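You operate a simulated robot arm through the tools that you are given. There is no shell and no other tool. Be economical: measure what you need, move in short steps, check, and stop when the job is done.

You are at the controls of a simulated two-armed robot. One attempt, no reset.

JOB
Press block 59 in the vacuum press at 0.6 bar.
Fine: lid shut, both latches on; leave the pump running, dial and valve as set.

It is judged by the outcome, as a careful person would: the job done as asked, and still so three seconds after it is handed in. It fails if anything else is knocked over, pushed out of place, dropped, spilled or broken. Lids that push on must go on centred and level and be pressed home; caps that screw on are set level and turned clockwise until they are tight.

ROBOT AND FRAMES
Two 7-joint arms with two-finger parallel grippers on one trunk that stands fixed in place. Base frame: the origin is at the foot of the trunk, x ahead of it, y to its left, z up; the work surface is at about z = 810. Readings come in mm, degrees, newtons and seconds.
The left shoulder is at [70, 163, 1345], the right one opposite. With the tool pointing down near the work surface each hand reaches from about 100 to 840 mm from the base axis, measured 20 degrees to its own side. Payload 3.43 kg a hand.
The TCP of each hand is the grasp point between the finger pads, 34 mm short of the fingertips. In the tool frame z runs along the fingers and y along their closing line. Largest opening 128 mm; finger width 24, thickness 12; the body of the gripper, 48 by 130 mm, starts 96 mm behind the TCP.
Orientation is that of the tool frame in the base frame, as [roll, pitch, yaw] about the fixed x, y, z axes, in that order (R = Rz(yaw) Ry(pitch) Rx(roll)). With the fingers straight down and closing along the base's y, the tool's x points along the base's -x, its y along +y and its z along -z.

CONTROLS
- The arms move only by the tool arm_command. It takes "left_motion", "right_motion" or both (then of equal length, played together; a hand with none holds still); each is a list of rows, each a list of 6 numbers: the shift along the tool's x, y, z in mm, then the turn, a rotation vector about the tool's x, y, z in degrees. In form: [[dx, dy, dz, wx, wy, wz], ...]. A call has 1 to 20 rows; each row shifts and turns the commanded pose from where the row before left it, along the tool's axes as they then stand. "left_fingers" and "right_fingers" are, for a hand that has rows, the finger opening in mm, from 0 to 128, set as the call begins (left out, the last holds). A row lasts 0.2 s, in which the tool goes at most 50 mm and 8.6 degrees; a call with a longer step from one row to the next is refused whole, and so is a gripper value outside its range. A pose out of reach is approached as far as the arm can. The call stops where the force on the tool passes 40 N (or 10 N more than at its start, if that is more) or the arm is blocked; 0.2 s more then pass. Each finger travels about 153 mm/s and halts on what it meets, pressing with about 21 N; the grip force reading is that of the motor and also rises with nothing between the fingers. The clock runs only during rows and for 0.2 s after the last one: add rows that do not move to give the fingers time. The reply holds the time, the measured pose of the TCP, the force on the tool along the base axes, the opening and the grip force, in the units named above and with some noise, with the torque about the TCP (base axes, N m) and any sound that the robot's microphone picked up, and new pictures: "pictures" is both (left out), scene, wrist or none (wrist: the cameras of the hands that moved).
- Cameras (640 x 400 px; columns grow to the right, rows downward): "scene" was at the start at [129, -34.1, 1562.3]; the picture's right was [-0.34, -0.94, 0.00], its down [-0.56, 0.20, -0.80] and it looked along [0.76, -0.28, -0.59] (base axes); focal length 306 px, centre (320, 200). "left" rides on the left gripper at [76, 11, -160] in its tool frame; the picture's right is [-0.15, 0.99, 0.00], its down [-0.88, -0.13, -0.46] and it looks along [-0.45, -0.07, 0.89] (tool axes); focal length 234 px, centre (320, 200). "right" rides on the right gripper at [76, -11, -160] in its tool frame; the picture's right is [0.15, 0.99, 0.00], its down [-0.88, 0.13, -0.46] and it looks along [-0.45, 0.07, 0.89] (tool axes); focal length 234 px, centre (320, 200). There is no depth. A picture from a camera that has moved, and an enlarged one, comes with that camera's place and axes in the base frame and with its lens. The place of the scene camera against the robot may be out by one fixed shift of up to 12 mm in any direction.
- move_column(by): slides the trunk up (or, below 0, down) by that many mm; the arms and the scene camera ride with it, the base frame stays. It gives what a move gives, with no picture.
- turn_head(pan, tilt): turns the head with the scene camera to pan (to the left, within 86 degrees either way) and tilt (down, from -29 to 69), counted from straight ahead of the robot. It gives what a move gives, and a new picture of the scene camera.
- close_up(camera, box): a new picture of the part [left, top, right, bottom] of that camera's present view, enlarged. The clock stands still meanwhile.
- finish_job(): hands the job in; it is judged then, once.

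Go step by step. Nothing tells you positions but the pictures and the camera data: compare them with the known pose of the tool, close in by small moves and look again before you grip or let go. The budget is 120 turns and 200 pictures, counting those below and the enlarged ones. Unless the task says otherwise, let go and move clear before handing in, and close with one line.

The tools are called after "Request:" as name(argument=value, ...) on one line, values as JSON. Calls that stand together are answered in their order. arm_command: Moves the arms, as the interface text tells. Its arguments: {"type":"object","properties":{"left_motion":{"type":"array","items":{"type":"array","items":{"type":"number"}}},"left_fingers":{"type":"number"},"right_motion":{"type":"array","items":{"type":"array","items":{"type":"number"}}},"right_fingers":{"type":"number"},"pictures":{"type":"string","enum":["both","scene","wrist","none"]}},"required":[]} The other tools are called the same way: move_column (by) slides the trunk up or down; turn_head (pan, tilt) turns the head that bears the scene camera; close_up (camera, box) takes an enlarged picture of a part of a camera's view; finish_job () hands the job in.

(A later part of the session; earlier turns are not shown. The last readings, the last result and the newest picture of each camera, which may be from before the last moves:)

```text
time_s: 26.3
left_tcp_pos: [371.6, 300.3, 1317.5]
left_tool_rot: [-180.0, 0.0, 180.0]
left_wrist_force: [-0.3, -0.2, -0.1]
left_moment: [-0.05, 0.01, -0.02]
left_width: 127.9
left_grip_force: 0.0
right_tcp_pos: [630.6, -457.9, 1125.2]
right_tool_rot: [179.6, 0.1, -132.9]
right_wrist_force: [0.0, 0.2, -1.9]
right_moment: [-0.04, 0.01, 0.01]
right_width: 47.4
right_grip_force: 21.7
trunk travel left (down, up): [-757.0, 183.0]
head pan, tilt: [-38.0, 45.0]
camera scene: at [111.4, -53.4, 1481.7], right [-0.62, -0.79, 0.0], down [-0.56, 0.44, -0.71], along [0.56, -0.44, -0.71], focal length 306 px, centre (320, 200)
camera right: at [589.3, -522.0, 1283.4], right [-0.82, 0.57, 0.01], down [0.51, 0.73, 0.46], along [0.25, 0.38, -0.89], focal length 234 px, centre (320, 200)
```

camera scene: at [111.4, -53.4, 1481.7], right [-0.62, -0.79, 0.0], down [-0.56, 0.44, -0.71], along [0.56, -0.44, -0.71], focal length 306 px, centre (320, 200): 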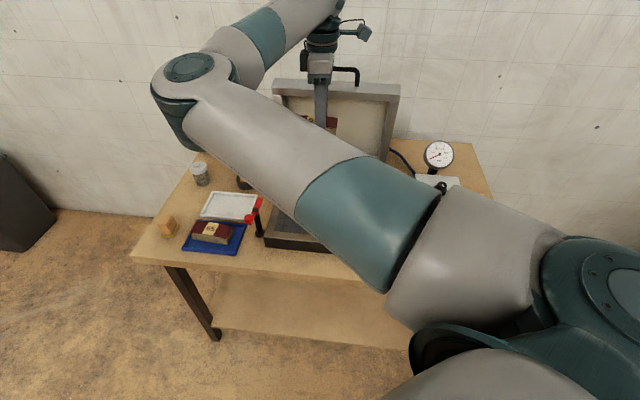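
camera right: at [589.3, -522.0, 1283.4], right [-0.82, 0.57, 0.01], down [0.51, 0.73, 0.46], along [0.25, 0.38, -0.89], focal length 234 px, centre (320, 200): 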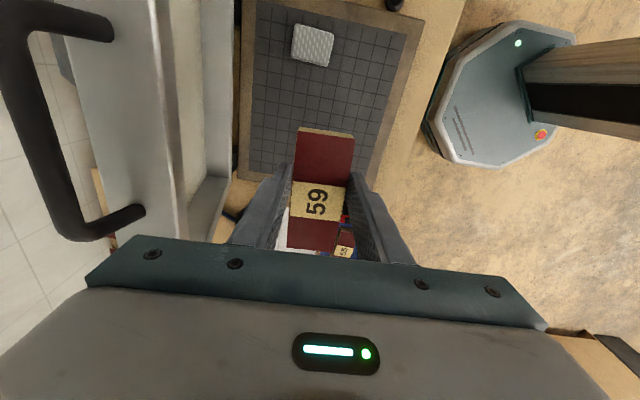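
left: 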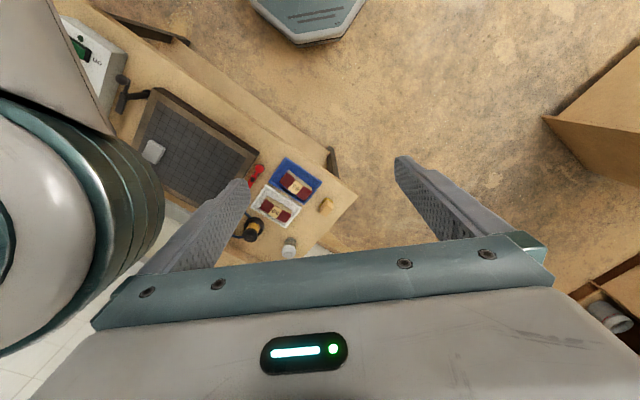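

The lid handle (z ≈ 1165) is well behind the gripper, and the block lines up with the platen clear of the mesh. I'll descend partway.

Request:
arm_command(right_motion=[[0, 0, 37, 0, 0, 0], [0, 0, 37, 0, 0, 0], [0, 0, 37, 0, 0, 0], [0, 0, 37, 0, 0, 0], [0, 0, 37, 0, 0, 0], [0, 0, 30, 0, 0, 0], [0, 0, 0, 0, 0, 0]], pictures="both")

Request:
close_up(camera="right", box=[200, 20, 440, 240])

```text
time_s: 27.9
left_tcp_pos: [370.1, 300.2, 1319.9]
left_tool_rot: [-180.0, 0.0, -180.0]
left_wrist_force: [0.0, 0.3, 0.6]
left_moment: [-0.01, 0.01, -0.02]
left_width: 128.1
left_grip_force: 0.1
right_tcp_pos: [628.6, -454.4, 909.3]
right_tool_rot: [179.5, 0.1, -132.9]
right_wrist_force: [-0.2, -0.2, -0.6]
right_moment: [-0.05, 0.02, 0.0]
right_width: 47.4
right_grip_force: 21.0
trunk travel left (down, up): [-757.0, 183.0]
head pan, tilt: [-38.0, 45.0]
camera scene: at [111.1, -54.0, 1481.7], right [-0.62, -0.79, 0.0], down [-0.56, 0.44, -0.71], along [0.56, -0.44, -0.71], focal length 306 px, centre (320, 200)
camera right: at [586.3, -519.1, 1068.4], right [-0.82, 0.57, 0.01], down [0.51, 0.73, 0.46], along [0.25, 0.38, -0.89], focal length 234 px, centre (320, 200)
```

scene: 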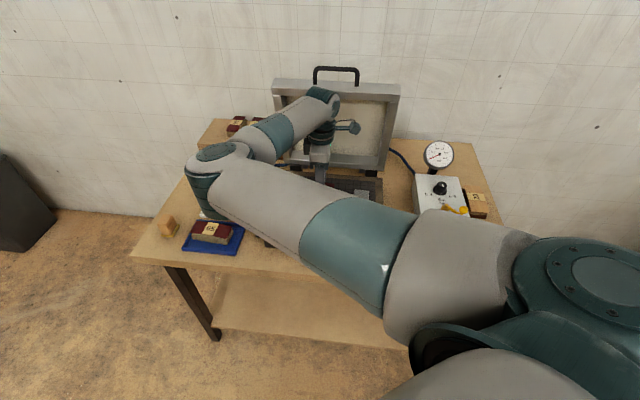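
right: 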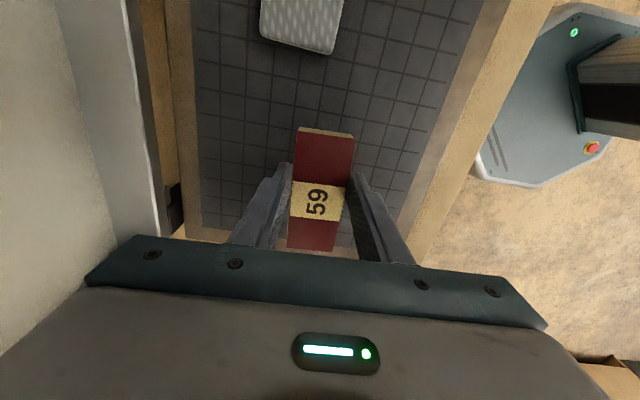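

```text
1.82 times, centred on (320, 130) of right
camera zoom: at [586.3, -519.1, 1068.4], right [-0.82, 0.57, 0.01], down [0.51, 0.73, 0.46], along [0.25, 0.38, -0.89], focal length 426 px, centre (320, 327)
```

zoom: 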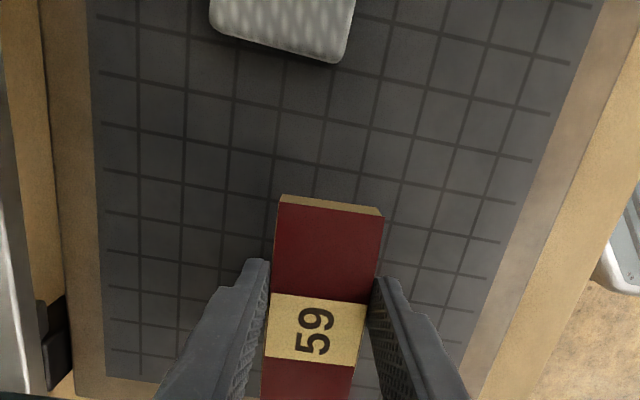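

Request:
arm_command(right_motion=[[0, 0, 12, 0, 0, 0], [0, 0, 8, 0, 0, 0], [0, 0, 0, 0, 0, 0]], pictures="none")

Request:
close_up(camera="scene", box=[260, 120, 400, 240])

```text
time_s: 28.7
left_tcp_pos: [371.6, 301.3, 1318.6]
left_tool_rot: [180.0, 0.1, -180.0]
left_wrist_force: [0.4, -0.4, -0.8]
left_moment: [0.0, 0.03, -0.03]
left_width: 128.2
left_grip_force: 0.0
right_tcp_pos: [628.6, -456.6, 887.8]
right_tool_rot: [179.5, 0.3, -132.9]
right_wrist_force: [-1.0, 0.2, -1.9]
right_moment: [-0.03, -0.01, 0.01]
right_width: 47.8
right_grip_force: 21.0
trunk travel left (down, up): [-757.0, 183.0]
head pan, tilt: [-38.0, 45.0]
```

```text
3.33 times, centred on (330, 180) of scene
camera zoom: at [111.2, -54.0, 1481.7], right [-0.62, -0.79, 0.0], down [-0.56, 0.44, -0.71], along [0.56, -0.44, -0.71], focal length 1020 px, centre (287, 267)
```

zoom: 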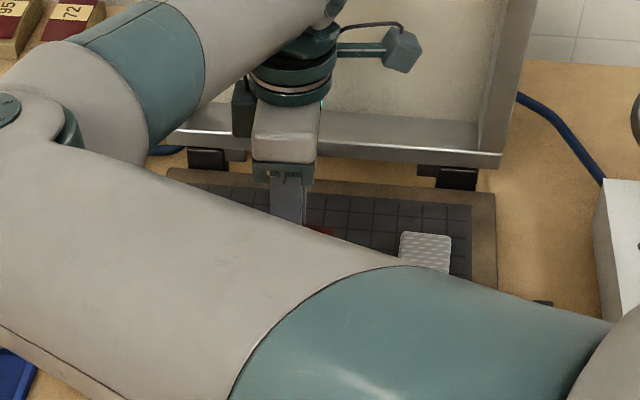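

The block is hidden from the head camera, so I'll lower it gently and feel for contact.

Request:
arm_command(right_motion=[[0, 0, 3, 0, 0, 0], [0, 0, 3, 0, 0, 0], [0, 0, 3, 0, 0, 0], [0, 0, 3, 0, 0, 0]], pictures="none")

Request:
arm_command(right_motion=[[0, 0, 2, 0, 0, 0], [0, 0, 2, 0, 0, 0]], pictures="none")

```text
time_s: 29.7
left_tcp_pos: [370.7, 299.9, 1318.5]
left_tool_rot: [-179.9, 0.1, -180.0]
left_wrist_force: [0.6, -0.3, -0.7]
left_moment: [0.01, 0.01, 0.0]
left_width: 127.8
left_grip_force: 0.0
right_tcp_pos: [629.6, -456.6, 878.6]
right_tool_rot: [179.5, 0.2, -132.9]
right_wrist_force: [-0.6, 1.4, -1.0]
right_moment: [0.0, 0.02, 0.01]
right_width: 47.2
right_grip_force: 20.4
trunk travel left (down, up): [-757.0, 183.0]
head pan, tilt: [-38.0, 45.0]
```

```text
time_s: 30.3
left_tcp_pos: [371.1, 301.1, 1317.9]
left_tool_rot: [-180.0, 0.1, -179.9]
left_wrist_force: [-0.4, 0.2, 0.1]
left_moment: [0.01, 0.02, 0.0]
left_width: 128.0
left_grip_force: 0.1
right_tcp_pos: [629.6, -457.1, 873.8]
right_tool_rot: [179.5, 0.2, -132.8]
right_wrist_force: [-0.4, 0.5, -1.3]
right_moment: [-0.02, 0.02, -0.05]
right_width: 47.4
right_grip_force: 20.8
trunk travel left (down, up): [-757.0, 183.0]
head pan, tilt: [-38.0, 45.0]
```

Request:
arm_command(right_motion=[[0, 0, 2, 0, 0, 0], [0, 0, 2, 0, 0, 0]], pictures="none")

Request:
arm_command(right_motion=[[0, 0, 2, 0, 0, 0], [0, 0, 2, 0, 0, 0]], pictures="wrist")

```text
time_s: 30.9
left_tcp_pos: [370.4, 301.4, 1318.4]
left_tool_rot: [180.0, 0.0, -179.9]
left_wrist_force: [0.4, -0.3, 0.6]
left_moment: [-0.02, -0.03, 0.0]
left_width: 128.0
left_grip_force: 0.1
right_tcp_pos: [629.8, -457.2, 869.1]
right_tool_rot: [179.4, 0.2, -132.9]
right_wrist_force: [-0.7, 0.2, -1.3]
right_moment: [-0.02, 0.02, -0.01]
right_width: 47.3
right_grip_force: 21.5
trunk travel left (down, up): [-757.0, 183.0]
head pan, tilt: [-38.0, 45.0]
```

```text
time_s: 31.5
left_tcp_pos: [370.4, 300.8, 1318.4]
left_tool_rot: [-179.9, 0.0, 180.0]
left_wrist_force: [0.3, -0.6, -0.4]
left_moment: [-0.01, 0.0, -0.01]
left_width: 127.9
left_grip_force: 0.0
right_tcp_pos: [629.1, -455.1, 867.0]
right_tool_rot: [179.4, 0.2, -132.9]
right_wrist_force: [0.4, 0.6, 1.3]
right_moment: [-0.07, 0.03, -0.04]
right_width: 47.3
right_grip_force: 21.4
trunk travel left (down, up): [-757.0, 183.0]
head pan, tilt: [-38.0, 45.0]
camera right: at [586.9, -520.8, 1025.6], right [-0.82, 0.57, 0.01], down [0.51, 0.73, 0.46], along [0.26, 0.38, -0.89], focal length 234 px, centre (320, 200)
```

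right: 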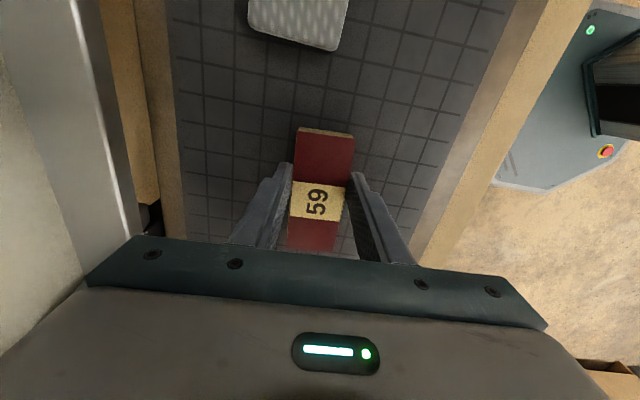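

Request:
arm_command(right_motion=[[0, 0, 2, 0, 0, 0], [0, 0, 0, 0, 0, 0]], pictures="none")

Request:
arm_command(right_motion=[[0, 0, 2, 0, 0, 0], [0, 0, 0, 0, 0, 0]], pictures="none")

```text
time_s: 32.1
left_tcp_pos: [369.1, 301.6, 1317.7]
left_tool_rot: [-179.9, 0.0, 180.0]
left_wrist_force: [0.1, 0.1, -0.9]
left_moment: [-0.03, 0.02, 0.0]
left_width: 128.0
left_grip_force: 0.1
right_tcp_pos: [629.8, -456.8, 866.4]
right_tool_rot: [179.8, 0.2, -132.9]
right_wrist_force: [1.4, -0.4, 13.2]
right_moment: [-0.27, 0.27, -0.01]
right_width: 47.6
right_grip_force: 21.1
trunk travel left (down, up): [-757.0, 183.0]
head pan, tilt: [-38.0, 45.0]
```

```text
time_s: 32.7
left_tcp_pos: [368.9, 300.9, 1318.5]
left_tool_rot: [-180.0, 0.1, 180.0]
left_wrist_force: [-0.2, 0.7, 0.3]
left_moment: [-0.03, 0.0, 0.01]
left_width: 128.2
left_grip_force: 0.1
right_tcp_pos: [628.7, -456.3, 862.4]
right_tool_rot: [179.7, 0.3, -133.0]
right_wrist_force: [4.2, -1.3, 16.5]
right_moment: [0.06, -0.2, -0.18]
right_width: 47.2
right_grip_force: 21.1
trunk travel left (down, up): [-757.0, 183.0]
head pan, tilt: [-38.0, 45.0]
```

The block is resting on the platen. I'll open the fingers and lift away.

Request:
arm_command(right_motion=[[0, 0, 0, 0, 0, 0], [0, 0, 0, 0, 0, 0], [0, 0, 0, 0, 0, 0]], right_fingers=72, pictures="none")

Request:
arm_command(right_motion=[[0, 0, -10, 0, 0, 0], [0, 0, -30, 0, 0, 0], [0, 0, -45, 0, 0, 0], [0, 0, -45, 0, 0, 0], [0, 0, -45, 0, 0, 0], [0, 0, -45, 0, 0, 0], [0, 0, -40, 0, 0, 0], [0, 0, 0, 0, 0, 0]], pictures="both")

```text
time_s: 33.5
left_tcp_pos: [371.7, 300.0, 1317.8]
left_tool_rot: [180.0, 0.0, -180.0]
left_wrist_force: [0.3, -0.3, -0.5]
left_moment: [-0.02, -0.02, 0.0]
left_width: 128.2
left_grip_force: 0.0
right_tcp_pos: [629.1, -456.3, 861.2]
right_tool_rot: [179.4, 0.1, -132.9]
right_wrist_force: [-0.3, -0.5, 0.0]
right_moment: [0.02, -0.04, -0.01]
right_width: 72.2
right_grip_force: 0.0
trunk travel left (down, up): [-757.0, 183.0]
head pan, tilt: [-38.0, 45.0]
```

```text
time_s: 35.3
left_tcp_pos: [371.9, 299.7, 1318.8]
left_tool_rot: [180.0, 0.0, -179.9]
left_wrist_force: [-0.6, 0.1, -0.2]
left_moment: [0.01, -0.02, -0.02]
left_width: 127.9
left_grip_force: 0.0
right_tcp_pos: [631.5, -460.1, 1120.4]
right_tool_rot: [179.5, 0.2, -133.0]
right_wrist_force: [-0.4, -0.4, -0.4]
right_moment: [0.01, 0.05, 0.0]
right_width: 72.0
right_grip_force: 0.1
trunk travel left (down, up): [-757.0, 183.0]
head pan, tilt: [-38.0, 45.0]
camera scene: at [111.6, -54.2, 1481.6], right [-0.62, -0.79, 0.0], down [-0.56, 0.44, -0.71], along [0.56, -0.44, -0.71], focal length 306 px, centre (320, 200)
camera right: at [589.2, -523.3, 1279.4], right [-0.82, 0.57, 0.01], down [0.51, 0.73, 0.46], along [0.25, 0.38, -0.89], focal length 234 px, centre (320, 200)
```

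scene: 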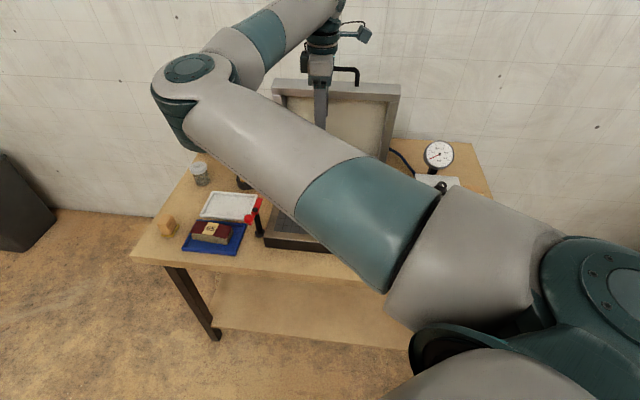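
right: 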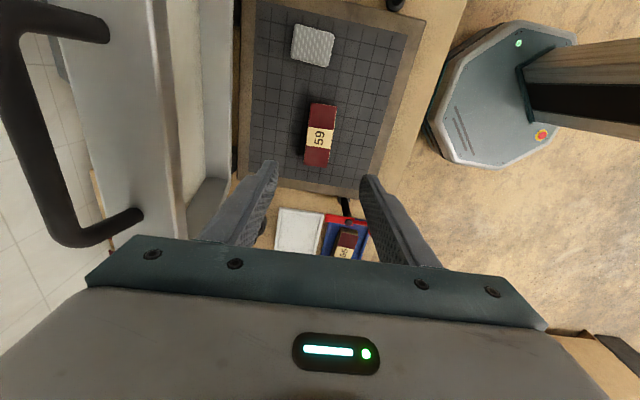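

Block 59 is flat in the middle of the platen, clear of the mesh. Next is the lid. Its handle bar is near (712, -583, 1165), so I'll raise the trunk, tilt the hand toward it and take a close look.

Request:
move_column(by=100)

Request:
arm_command(right_motion=[[0, 0, 0, 8, 0, 0], [0, 0, 0, 8, 0, 0], [0, 0, 0, 8, 0, 0], [0, 0, 0, 8, 0, 0], [0, 0, 0, 0, 0, 0]], pictures="both")

```text
time_s: 36.6
left_tcp_pos: [370.8, 300.1, 1418.7]
left_tool_rot: [179.9, 0.0, -179.9]
left_wrist_force: [-0.7, 0.2, -0.7]
left_moment: [-0.03, 0.0, 0.02]
left_width: 128.1
left_grip_force: 0.0
right_tcp_pos: [629.8, -458.6, 1221.2]
right_tool_rot: [179.6, 0.1, -132.9]
right_wrist_force: [-0.7, 0.3, -0.8]
right_moment: [0.01, -0.03, -0.02]
right_width: 71.7
right_grip_force: 0.0
trunk travel left (down, up): [-857.0, 83.0]
head pan, tilt: [-38.0, 45.0]
```

```text
time_s: 37.8
left_tcp_pos: [369.8, 302.0, 1417.7]
left_tool_rot: [-179.9, 0.1, 179.9]
left_wrist_force: [1.2, -0.6, -0.6]
left_moment: [0.03, -0.01, -0.01]
left_width: 128.0
left_grip_force: 0.0
right_tcp_pos: [631.9, -458.8, 1221.6]
right_tool_rot: [-148.4, 0.1, -132.8]
right_wrist_force: [-0.6, 0.1, 0.0]
right_moment: [0.01, 0.02, -0.01]
right_width: 72.0
right_grip_force: 0.0
trunk travel left (down, up): [-857.0, 83.0]
head pan, tilt: [-38.0, 45.0]
camera scene: at [110.7, -53.3, 1581.8], right [-0.62, -0.79, 0.0], down [-0.56, 0.43, -0.71], along [0.56, -0.44, -0.71], focal length 306 px, centre (320, 200)
camera right: at [525.4, -463.4, 1361.7], right [-0.72, 0.47, -0.52], down [0.34, 0.88, 0.32], along [0.61, 0.05, -0.79], focal length 234 px, centre (320, 200)
```

scene: 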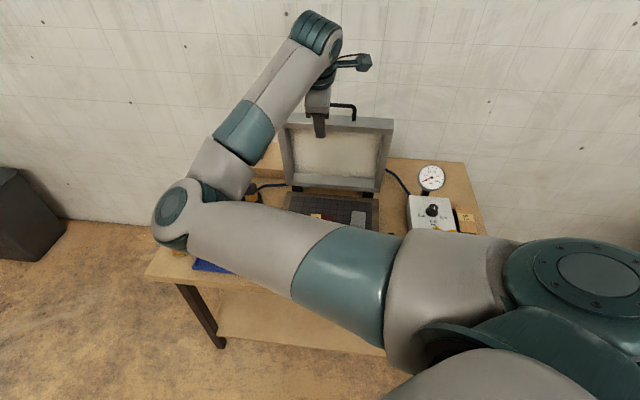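
right: 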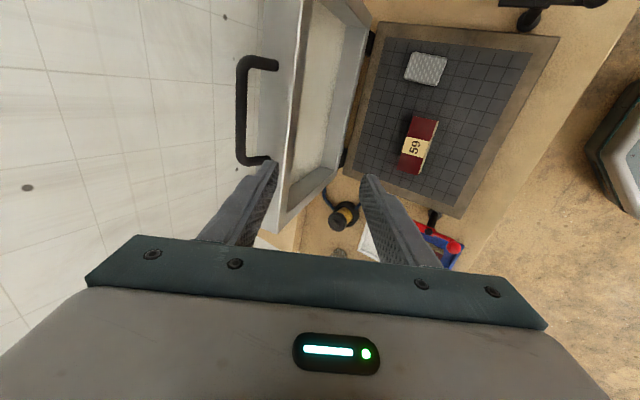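

Request:
arm_command(right_motion=[[15, -43.5, 4.8, 0, 0, 0], [15, -43.5, 4.8, 0, 0, 0], [0, 0, 0, 0, 0, 0]], pictures="both")

Request:
close_up(camera="scene", box=[240, 0, 420, 140])

Request:
close_up(camera="right", box=[200, 40, 440, 240])

```text
time_s: 38.6
left_tcp_pos: [369.9, 301.6, 1417.6]
left_tool_rot: [-179.9, 0.1, -180.0]
left_wrist_force: [-0.3, 0.5, -1.0]
left_moment: [-0.05, 0.0, 0.01]
left_width: 128.1
left_grip_force: 0.1
right_tcp_pos: [667.1, -533.6, 1258.9]
right_tool_rot: [-148.4, 0.1, -132.9]
right_wrist_force: [0.4, 0.0, -0.6]
right_moment: [0.03, 0.0, -0.01]
right_width: 72.0
right_grip_force: 0.1
trunk travel left (down, up): [-857.0, 83.0]
head pan, tilt: [-38.0, 45.0]
camera scene: at [110.9, -52.6, 1581.7], right [-0.62, -0.79, 0.0], down [-0.56, 0.43, -0.71], along [0.56, -0.44, -0.71], focal length 306 px, centre (320, 200)
camera right: at [561.9, -538.2, 1400.3], right [-0.72, 0.47, -0.52], down [0.34, 0.88, 0.32], along [0.61, 0.05, -0.79], focal length 234 px, centre (320, 200)
```

scene: 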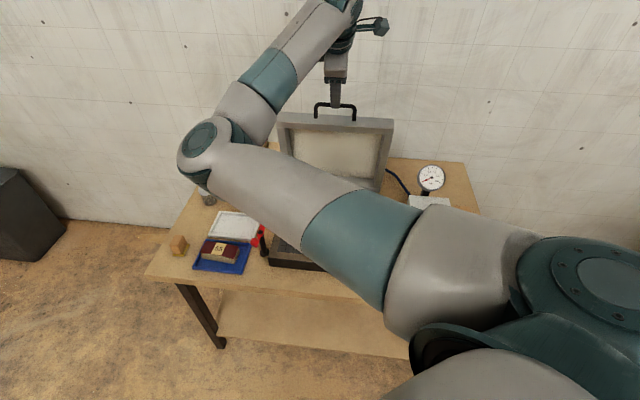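
right: 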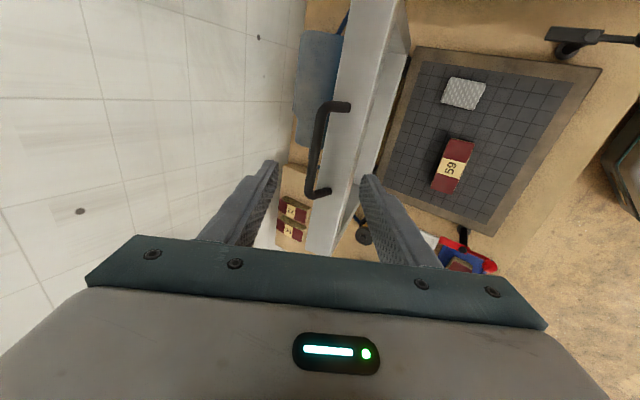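

```text
2.86 times, centred on (330, 70) of scene
camera zoom: at [110.9, -52.6, 1581.7], right [-0.62, -0.79, 0.0], down [-0.56, 0.43, -0.71], along [0.56, -0.44, -0.71], focal length 874 px, centre (291, 571)
```

zoom: 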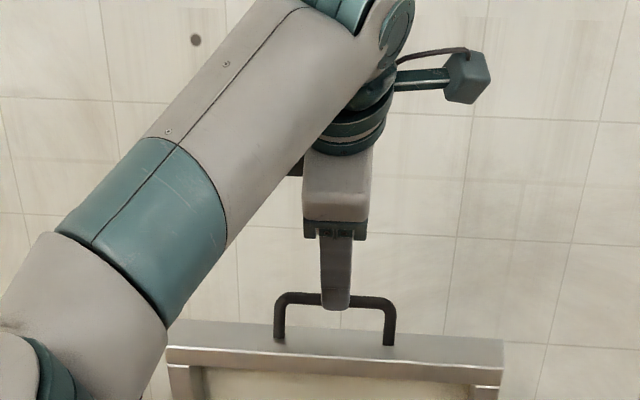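

```text
2.00 times, centred on (320, 140) of right
camera zoom: at [561.9, -538.2, 1400.3], right [-0.72, 0.47, -0.52], down [0.34, 0.88, 0.32], along [0.61, 0.05, -0.79], focal length 468 px, centre (320, 320)
```

zoom: 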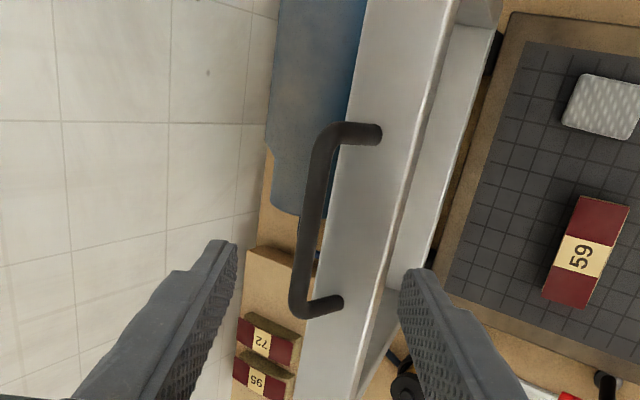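

The two rays agree: the bar is at (712, -577, 1167), 111 mm ahead along the fingers. I'll centre on it, advance around the bar and look.

Request:
arm_command(right_motion=[[1.5, -5, 10, 0, 0, 0], [0, 0, 30, 0, 0, 0], [0, 0, 30, 0, 0, 0], [0, 0, 20, 0, 0, 0], [0, 0, 0, 0, 0, 0]], right_fingers=50, pictures="wrist")

Request:
close_up(camera="scene", box=[260, 40, 420, 150])

```text
time_s: 39.8
left_tcp_pos: [370.5, 301.4, 1418.3]
left_tool_rot: [-180.0, 0.0, 180.0]
left_wrist_force: [-0.8, 0.0, 0.7]
left_moment: [0.03, -0.01, 0.02]
left_width: 127.8
left_grip_force: 0.0
right_tcp_pos: [705.5, -571.5, 1182.5]
right_tool_rot: [-148.5, 0.2, -132.9]
right_wrist_force: [0.6, -0.4, 0.2]
right_moment: [-0.04, 0.01, 0.0]
right_width: 49.8
right_grip_force: 0.1
trunk travel left (down, up): [-857.0, 83.0]
head pan, tilt: [-38.0, 45.0]
camera right: at [599.0, -576.6, 1324.4], right [-0.72, 0.47, -0.52], down [0.34, 0.88, 0.32], along [0.61, 0.05, -0.79], focal length 234 px, centre (320, 200)
```

right: 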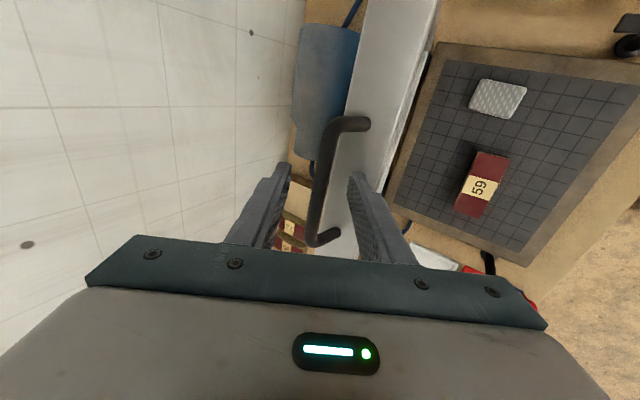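

```text
3.64 times, centred on (340, 95) of scene
camera zoom: at [111.0, -53.4, 1581.7], right [-0.62, -0.79, 0.0], down [-0.56, 0.44, -0.71], along [0.56, -0.44, -0.71], focal length 1112 px, centre (247, 582)
```

zoom: 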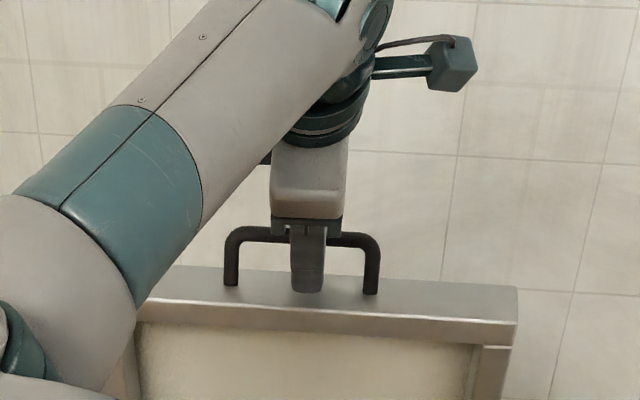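

The bar lies between the pads. I'll advance 5 mm and close on it.

Request:
arm_command(right_motion=[[0, 0, 5, 0, 0, 0], [0, 0, 0, 0, 0, 0]], pictures="none")

Request:
arm_command(right_motion=[[0, 0, 0, 0, 0, 0], [0, 0, 0, 0, 0, 0], [0, 0, 0, 0, 0, 0]], right_fingers=0, pictures="wrist")

```text
time_s: 40.4
left_tcp_pos: [368.6, 302.3, 1418.4]
left_tool_rot: [-179.9, 0.0, 180.0]
left_wrist_force: [-0.3, 0.1, 0.4]
left_moment: [-0.03, -0.01, 0.03]
left_width: 128.1
left_grip_force: 0.1
right_tcp_pos: [705.7, -572.7, 1180.9]
right_tool_rot: [-148.3, 0.2, -133.1]
right_wrist_force: [-1.4, 1.2, 8.3]
right_moment: [0.07, 0.23, -0.01]
right_width: 48.8
right_grip_force: 0.0
trunk travel left (down, up): [-857.0, 83.0]
head pan, tilt: [-38.0, 45.0]
```

```text
time_s: 41.2
left_tcp_pos: [370.7, 301.2, 1417.7]
left_tool_rot: [-179.9, 0.2, 180.0]
left_wrist_force: [-1.0, 0.7, 0.3]
left_moment: [-0.03, 0.01, -0.01]
left_width: 127.8
left_grip_force: 0.1
right_tcp_pos: [706.3, -572.7, 1179.0]
right_tool_rot: [-148.4, 0.2, -133.0]
right_wrist_force: [3.0, 0.2, 6.1]
right_moment: [0.45, -0.6, -0.87]
right_width: 12.5
right_grip_force: 45.6
trunk travel left (down, up): [-857.0, 83.0]
head pan, tilt: [-38.0, 45.0]
camera right: at [600.4, -577.5, 1320.5], right [-0.72, 0.47, -0.52], down [0.34, 0.88, 0.32], along [0.61, 0.05, -0.79], focal length 234 px, centre (320, 200)
```

right: 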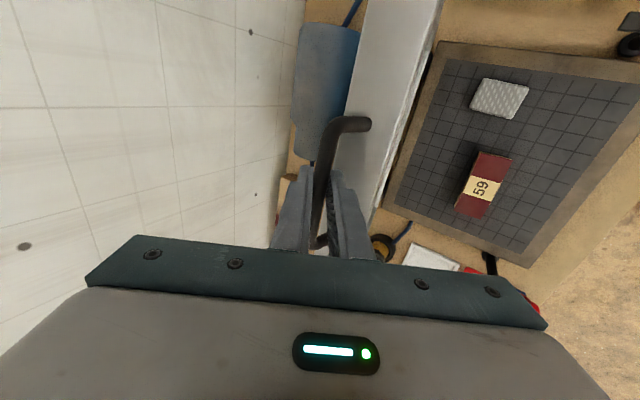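

The bar is gripped (12.5 mm). I'll swing the lid in stages along its arc, watching the forces.

Request:
arm_command(right_motion=[[0, 20.9, -11.9, 0, 0, 0], [0, 21.7, -10.4, 0, 0, 0], [0, 0, 0, 0, 0, 0]], pictures="none")

```text
time_s: 42.0
left_tcp_pos: [373.2, 299.7, 1415.7]
left_tool_rot: [-180.0, -0.1, 180.0]
left_wrist_force: [0.0, -0.2, -0.7]
left_moment: [-0.03, -0.01, 0.02]
left_width: 128.3
left_grip_force: 0.0
right_tcp_pos: [673.1, -539.5, 1171.9]
right_tool_rot: [-148.7, 0.1, -132.9]
right_wrist_force: [5.9, 3.3, -12.0]
right_moment: [0.71, -0.52, -0.78]
right_width: 12.3
right_grip_force: 45.3
trunk travel left (down, up): [-857.0, 83.0]
head pan, tilt: [-38.0, 45.0]
```

Request:
arm_command(right_motion=[[0, 22.0, -8.0, -1.6, 0, 0], [0, 22.7, -6, -1.6, 0, 0], [0, 23.3, -4, -1.6, 0, 0], [0, 23.5, -1.6, -1.6, 0, 0], [0, 0, 0, 0, 0, 0]], pictures="scene")

```text
time_s: 43.2
left_tcp_pos: [376.6, 299.9, 1417.3]
left_tool_rot: [-180.0, -0.3, 180.0]
left_wrist_force: [0.6, 1.1, 0.1]
left_moment: [0.0, 0.0, 0.03]
left_width: 128.0
left_grip_force: 0.1
right_tcp_pos: [610.2, -479.3, 1144.8]
right_tool_rot: [-155.2, 0.0, -132.8]
right_wrist_force: [19.7, 3.0, -23.3]
right_moment: [0.31, -0.25, -1.05]
right_width: 12.4
right_grip_force: 44.6
trunk travel left (down, up): [-857.0, 83.0]
head pan, tilt: [-38.0, 45.0]
camera scene: at [118.6, -55.8, 1581.0], right [-0.62, -0.79, 0.0], down [-0.56, 0.44, -0.7], along [0.55, -0.43, -0.71], focal length 306 px, centre (320, 200)
```

scene: 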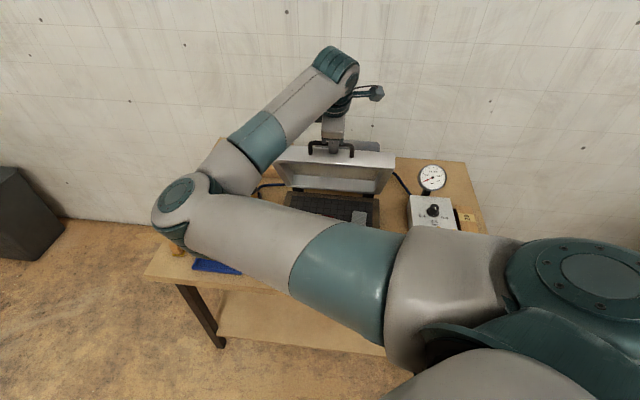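

The lid is following, but the forces say my arc is too far outward and slightly off sideways. I'll relax toward the hinge.

Request:
arm_command(right_motion=[[-2, 0, 4, 0, 0, 0], [0, 0, 0, 0, 0, 0]], pictures="none")

```text
time_s: 43.8
left_tcp_pos: [374.3, 300.6, 1417.5]
left_tool_rot: [-179.9, -0.1, 180.0]
left_wrist_force: [-0.6, 0.2, 0.7]
left_moment: [0.02, 0.02, -0.02]
left_width: 127.9
left_grip_force: 0.0
right_tcp_pos: [609.7, -478.3, 1145.1]
right_tool_rot: [-154.9, 0.0, -133.0]
right_wrist_force: [9.8, 2.4, -7.8]
right_moment: [0.15, -0.22, -1.09]
right_width: 12.2
right_grip_force: 44.8
trunk travel left (down, up): [-857.0, 83.0]
head pan, tilt: [-38.0, 45.0]
```

Request:
arm_command(right_motion=[[-1.5, 23.0, 2.7, -1.6, 0, 0], [-0.8, 22.7, 4.1, -1.6, 0, 0], [-0.8, 22.1, 6.3, -1.6, 0, 0], [0, 0, 0, 0, 0, 0]], pictures="none")

```text
time_s: 44.8
left_tcp_pos: [370.6, 302.0, 1417.7]
left_tool_rot: [-179.9, 0.0, 179.9]
left_wrist_force: [-0.4, 0.5, -0.4]
left_moment: [0.0, -0.02, -0.02]
left_width: 127.9
left_grip_force: 0.1
right_tcp_pos: [569.1, -438.8, 1106.9]
right_tool_rot: [-159.5, 0.2, -133.2]
right_wrist_force: [3.1, 3.4, 2.5]
right_moment: [0.81, -0.94, -0.75]
right_width: 12.4
right_grip_force: 44.7
trunk travel left (down, up): [-857.0, 83.0]
head pan, tilt: [-38.0, 45.0]
```

Request:
arm_command(right_motion=[[-0.7, 21.2, 8.6, -1.7, 0, 0], [-0.7, 20.2, 10.8, -1.7, 0, 0], [-0.7, 19.0, 12.8, -1.7, 0, 0], [0, 0, 0, 0, 0, 0]], pictures="none")

```text
time_s: 46.0
left_tcp_pos: [372.3, 303.4, 1416.1]
left_tool_rot: [-179.8, 0.0, 180.0]
left_wrist_force: [-0.6, 0.4, -0.1]
left_moment: [0.05, 0.0, -0.01]
left_width: 128.1
left_grip_force: 0.1
right_tcp_pos: [547.6, -428.2, 1085.8]
right_tool_rot: [-161.5, 1.4, -135.0]
right_wrist_force: [16.0, 23.1, 5.2]
right_moment: [0.38, -0.22, 1.15]
right_width: 11.9
right_grip_force: 45.4
trunk travel left (down, up): [-857.0, 83.0]
head pan, tilt: [-38.0, 45.0]
stopped in row 4 (right hand): the arm was blocked; the commanded pose is now the measured one
```

The arm was blocked by a sideways force. I'll look before going on.

Request:
turn_head(pan=-38, tilt=40)

Request:
close_up(camera="right", box=[0, 0, 640, 400])

Request:
close_up(camera="scene", box=[260, 60, 420, 260])

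```text
time_s: 46.7
left_tcp_pos: [372.9, 305.9, 1417.0]
left_tool_rot: [-179.7, -0.1, 179.9]
left_wrist_force: [-0.4, -0.4, 0.4]
left_moment: [0.0, 0.0, 0.02]
left_width: 128.0
left_grip_force: 0.0
right_tcp_pos: [546.0, -428.4, 1085.0]
right_tool_rot: [-161.5, 1.2, -135.3]
right_wrist_force: [18.0, 23.8, 6.7]
right_moment: [0.31, -0.23, 1.26]
right_width: 11.5
right_grip_force: 44.5
trunk travel left (down, up): [-857.0, 83.0]
head pan, tilt: [-38.0, 40.0]
camera scene: at [117.1, -50.4, 1588.9], right [-0.62, -0.79, 0.0], down [-0.51, 0.39, -0.77], along [0.6, -0.47, -0.64], focal length 306 px, centre (320, 200)
```

scene: 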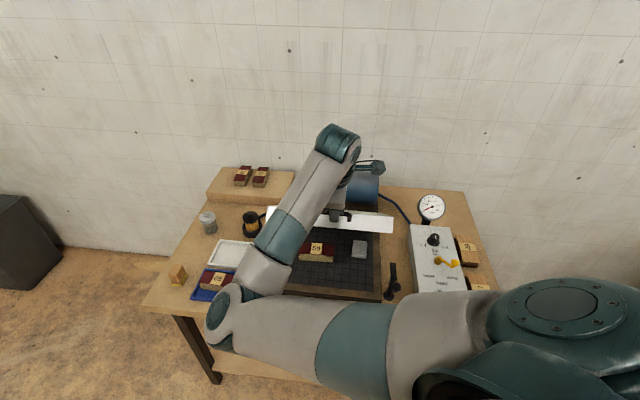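

```text
1.00 times, centred on (320, 200) of right (not enlarged: the box is as wide or as high as the picture)
camera zoom: at [462.5, -455.7, 1237.8], right [-0.76, 0.57, -0.32], down [0.43, 0.8, 0.41], along [0.49, 0.17, -0.86], focal length 234 px, centre (320, 200)
```

zoom: 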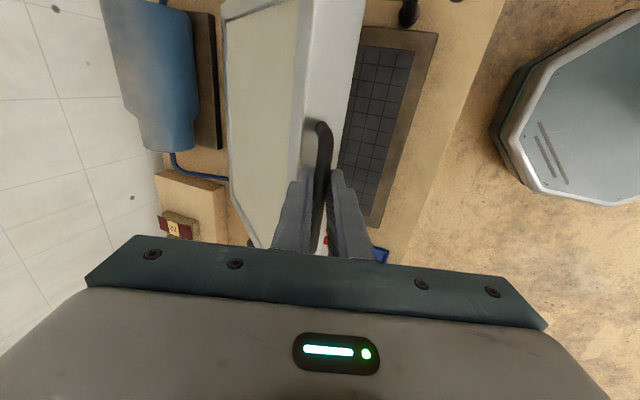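

```text
2.00 times, centred on (340, 160) of scene
camera zoom: at [117.1, -50.4, 1588.9], right [-0.62, -0.79, 0.0], down [-0.51, 0.39, -0.77], along [0.6, -0.47, -0.64], focal length 612 px, centre (280, 280)
```

zoom: 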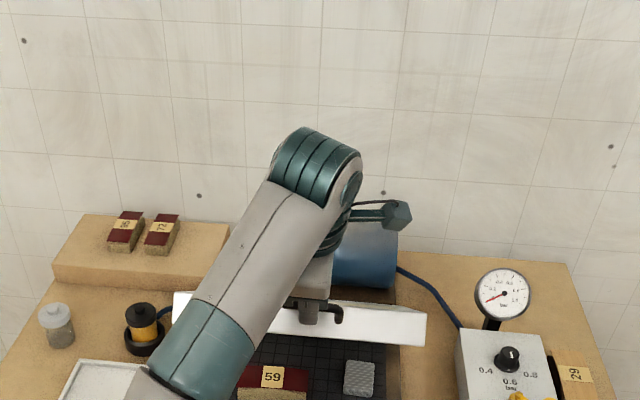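

Request:
turn_head(pan=-12, tilt=50)

```text
time_s: 47.6
left_tcp_pos: [373.7, 305.1, 1416.2]
left_tool_rot: [-179.7, 0.0, 180.0]
left_wrist_force: [-1.0, -0.2, -0.7]
left_moment: [0.02, -0.01, 0.0]
left_width: 128.1
left_grip_force: 0.2
right_tcp_pos: [547.1, -429.6, 1084.8]
right_tool_rot: [-161.6, 1.2, -135.3]
right_wrist_force: [18.4, 25.6, 5.3]
right_moment: [0.19, -0.11, 1.2]
right_width: 11.9
right_grip_force: 45.4
trunk travel left (down, up): [-857.0, 83.0]
head pan, tilt: [-12.0, 50.0]
camera scene: at [125.6, -14.1, 1574.6], right [-0.21, -0.98, 0.0], down [-0.75, 0.16, -0.64], along [0.63, -0.14, -0.77], focal length 306 px, centre (320, 200)
```

scene: 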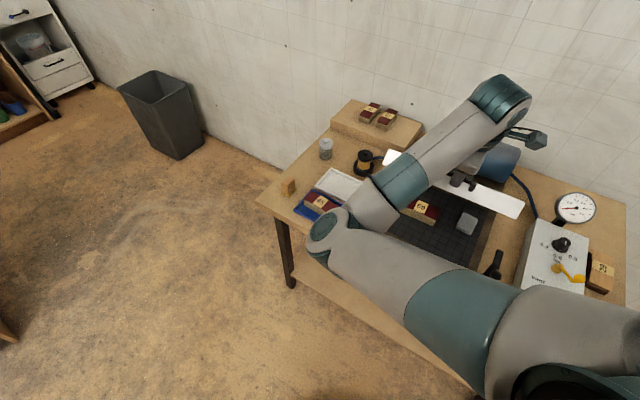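

Request:
close_up(camera="left", box=[0, 0, 640, 400])

Request:
close_up(camera="scene", box=[340, 60, 560, 260])

```text
1.00 times, centred on (320, 200) of left (not enlarged: the box is as wide or as high as the picture)
camera zoom: at [297.7, 318.2, 1575.8], right [0.15, 0.99, 0.0], down [0.88, -0.13, 0.46], along [0.45, -0.07, -0.89], focal length 234 px, centre (320, 200)
```

zoom: 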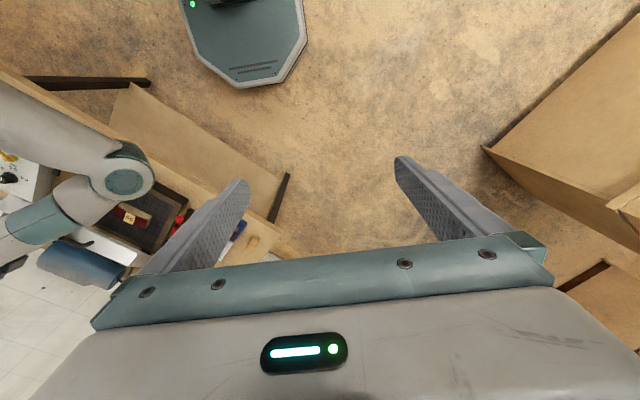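

```text
2.00 times, centred on (450, 160) of scene
camera zoom: at [125.6, -14.1, 1574.6], right [-0.21, -0.98, 0.0], down [-0.75, 0.16, -0.64], along [0.63, -0.14, -0.77], focal length 612 px, centre (60, 280)
```

zoom: 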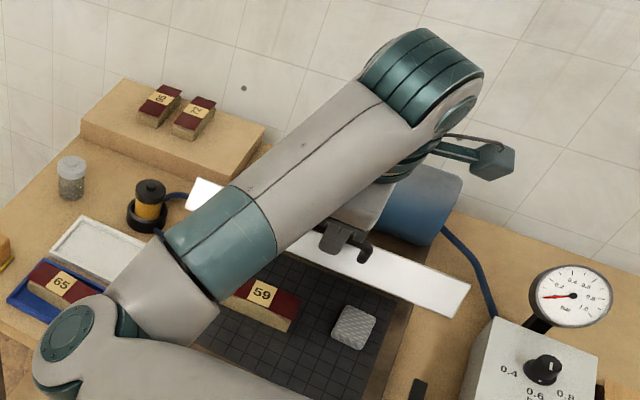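

Nothing is touching the arm; its wrist seems to be folding to its limit as I turn the hand upright. I'll loosen the grip so the bar just rests on the front finger, tilt the hand back outward, and let the hand guide the lid down.

Request:
arm_command(right_motion=[[0, 0, 0, 0, 0, 0], [0, 0, 0, 0, 0, 0]], right_fingers=22, pictures="none")

Request:
arm_command(right_motion=[[0, 0, 0, 3, 0, 0], [0, 0, 0, 3, 0, 0], [0, 0, 0, 0, 0, 0]], pictures="both")

Request:
close_up(camera="scene", box=[380, 100, 540, 240])

```text
time_s: 48.2
left_tcp_pos: [371.0, 303.9, 1417.1]
left_tool_rot: [-179.9, 0.1, -180.0]
left_wrist_force: [0.2, 0.4, -0.5]
left_moment: [-0.03, -0.01, 0.05]
left_width: 128.2
left_grip_force: 0.1
right_tcp_pos: [544.6, -431.6, 1084.6]
right_tool_rot: [-161.5, 1.0, -135.5]
right_wrist_force: [-0.1, -0.2, 0.9]
right_moment: [-0.04, 0.03, -0.03]
right_width: 21.8
right_grip_force: 0.0
trunk travel left (down, up): [-857.0, 83.0]
head pan, tilt: [-12.0, 50.0]
```

```text
time_s: 49.2
left_tcp_pos: [371.2, 300.3, 1418.6]
left_tool_rot: [-179.9, 0.0, -179.9]
left_wrist_force: [-0.1, -0.7, -0.3]
left_moment: [-0.03, 0.01, 0.0]
left_width: 127.9
left_grip_force: 0.1
right_tcp_pos: [540.9, -461.2, 1101.4]
right_tool_rot: [-153.4, 1.1, -137.7]
right_wrist_force: [-1.2, -0.6, -0.7]
right_moment: [0.0, 0.02, -0.01]
right_width: 22.7
right_grip_force: 0.5
trunk travel left (down, up): [-857.0, 83.0]
head pan, tilt: [-12.0, 50.0]
stopped in row 3 (right hand): the arm was blocked; the commanded pose is now the measured one
camera scene: at [122.3, -19.7, 1574.8], right [-0.21, -0.98, 0.0], down [-0.75, 0.16, -0.64], along [0.63, -0.13, -0.77], focal length 306 px, centre (320, 200)
camera right: at [441.9, -468.7, 1247.8], right [-0.7, 0.56, -0.45], down [0.43, 0.82, 0.37], along [0.57, 0.06, -0.82], focal length 234 px, centre (320, 200)
```

scene: 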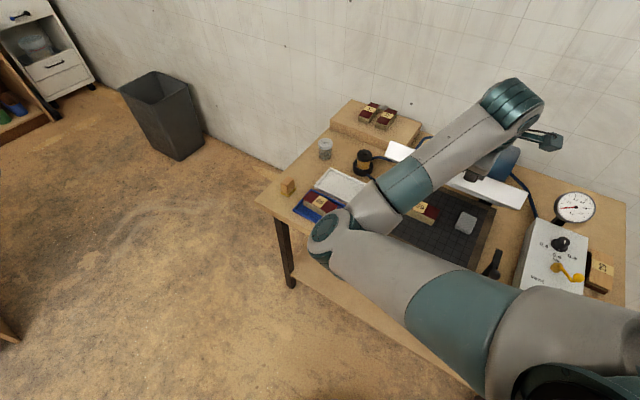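
right: 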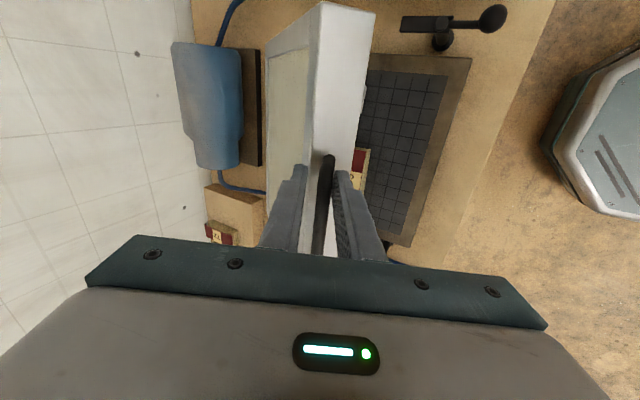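

```text
2.86 times, centred on (460, 170) of scene
camera zoom: at [122.3, -19.7, 1574.8], right [-0.21, -0.98, 0.0], down [-0.75, 0.16, -0.64], along [0.63, -0.13, -0.77], focal length 874 px, centre (-80, 286)
```

zoom: 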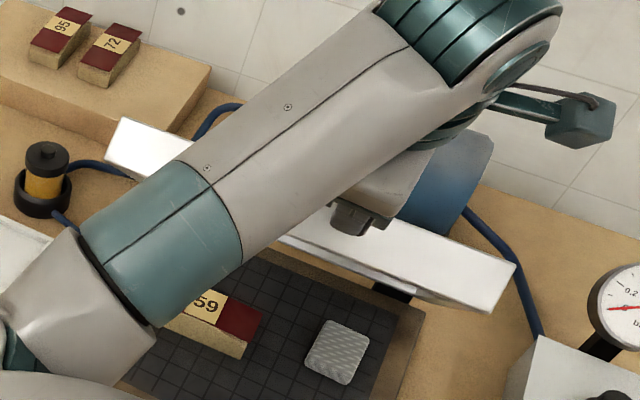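

The lid holds its angle by itself, with near-zero force in a loose grip. That lets me let go, withdraw and come back with a better arm posture.

Request:
arm_command(right_motion=[[0, 0, -15, 0, 0, 0], [0, 0, -25, 0, 0, 0], [0, 0, -30, 0, 0, 0], [0, 0, -30, 0, 0, 0], [0, 0, 0, 0, 0, 0]], right_fingers=34, pictures="both")

```text
time_s: 50.4
left_tcp_pos: [370.4, 301.3, 1417.9]
left_tool_rot: [-179.9, 0.0, -180.0]
left_wrist_force: [-0.6, 1.0, -0.7]
left_moment: [-0.03, -0.02, -0.02]
left_width: 128.1
left_grip_force: 0.0
right_tcp_pos: [509.7, -429.5, 1188.7]
right_tool_rot: [-153.8, 1.2, -137.5]
right_wrist_force: [0.2, -0.6, -0.6]
right_moment: [0.01, 0.01, 0.02]
right_width: 33.9
right_grip_force: 0.0
trunk travel left (down, up): [-857.0, 83.0]
head pan, tilt: [-12.0, 50.0]
camera scene: at [122.5, -19.9, 1574.7], right [-0.21, -0.98, 0.0], down [-0.75, 0.16, -0.64], along [0.63, -0.13, -0.77], focal length 306 px, centre (320, 200)
camera right: at [411.9, -436.2, 1336.0], right [-0.7, 0.56, -0.44], down [0.43, 0.82, 0.37], along [0.57, 0.07, -0.82], focal length 234 px, centre (320, 200)
```

scene: 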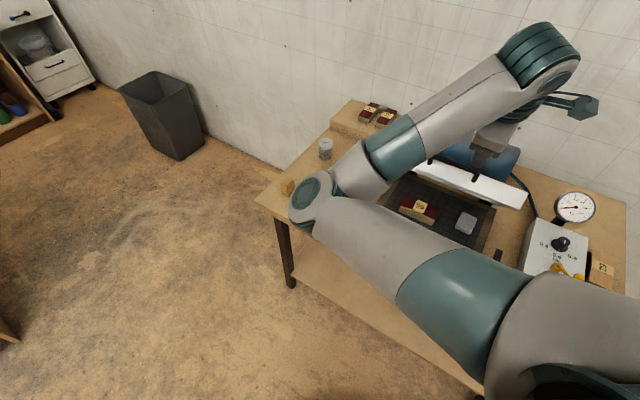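
right: 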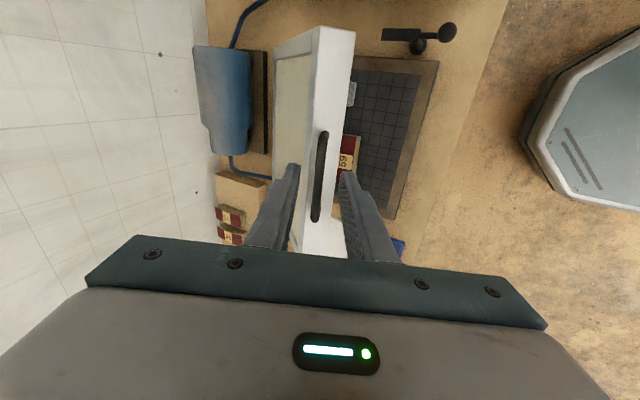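

The lid stays put on its own, so I'll close it by pushing its outer face straight down with closed fingertips. I'll move above the lid, bring the hand upright, close the fingers and lower the trunk 100 mm for a better posture.

Request:
arm_command(right_motion=[[0, 0, -30, 0, 0, 0], [0, 0, -30, 0, 0, 0], [-22, -31, -3, 0, 0, -2], [-22, -31, -3, 0, 0, -2], [0, 0, 0, -8.5, 0, 0], [0, 0, 0, -8.5, 0, 0], [0, 0, 0, -8.5, 0, 0], [0, 0, 0, 0, 0, 0]], right_fingers=0, pictures="both")

```text
time_s: 52.2
left_tcp_pos: [370.7, 301.5, 1418.3]
left_tool_rot: [180.0, 0.2, 179.9]
left_wrist_force: [-0.8, 0.0, 0.0]
left_moment: [0.03, 0.02, -0.01]
left_width: 127.8
left_grip_force: 0.0
right_tcp_pos: [559.3, -416.5, 1278.0]
right_tool_rot: [-179.2, -0.7, -134.1]
right_wrist_force: [0.5, -0.2, 0.4]
right_moment: [-0.02, 0.02, -0.04]
right_width: 0.0
right_grip_force: 20.7
trunk travel left (down, up): [-857.0, 83.0]
head pan, tilt: [-12.0, 50.0]
camera scene: at [122.1, -19.8, 1574.8], right [-0.21, -0.98, 0.0], down [-0.75, 0.16, -0.64], along [0.63, -0.13, -0.77], focal length 306 px, centre (320, 200)
camera right: at [515.2, -476.9, 1437.1], right [-0.81, 0.58, -0.01], down [0.52, 0.73, 0.44], along [0.27, 0.35, -0.9], focal length 234 px, centre (320, 200)
```

scene: 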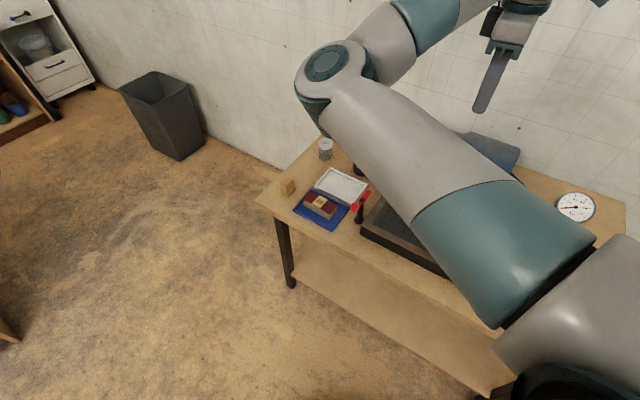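
right: 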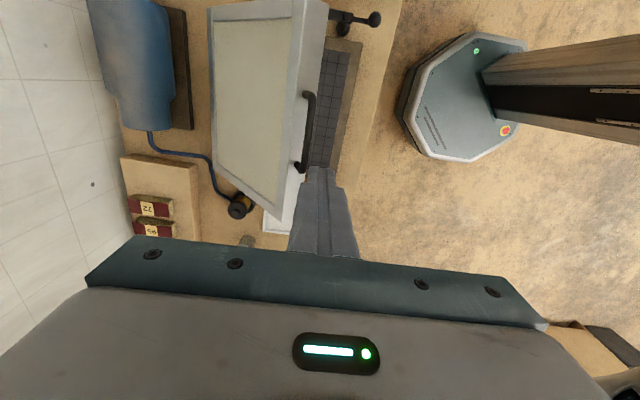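

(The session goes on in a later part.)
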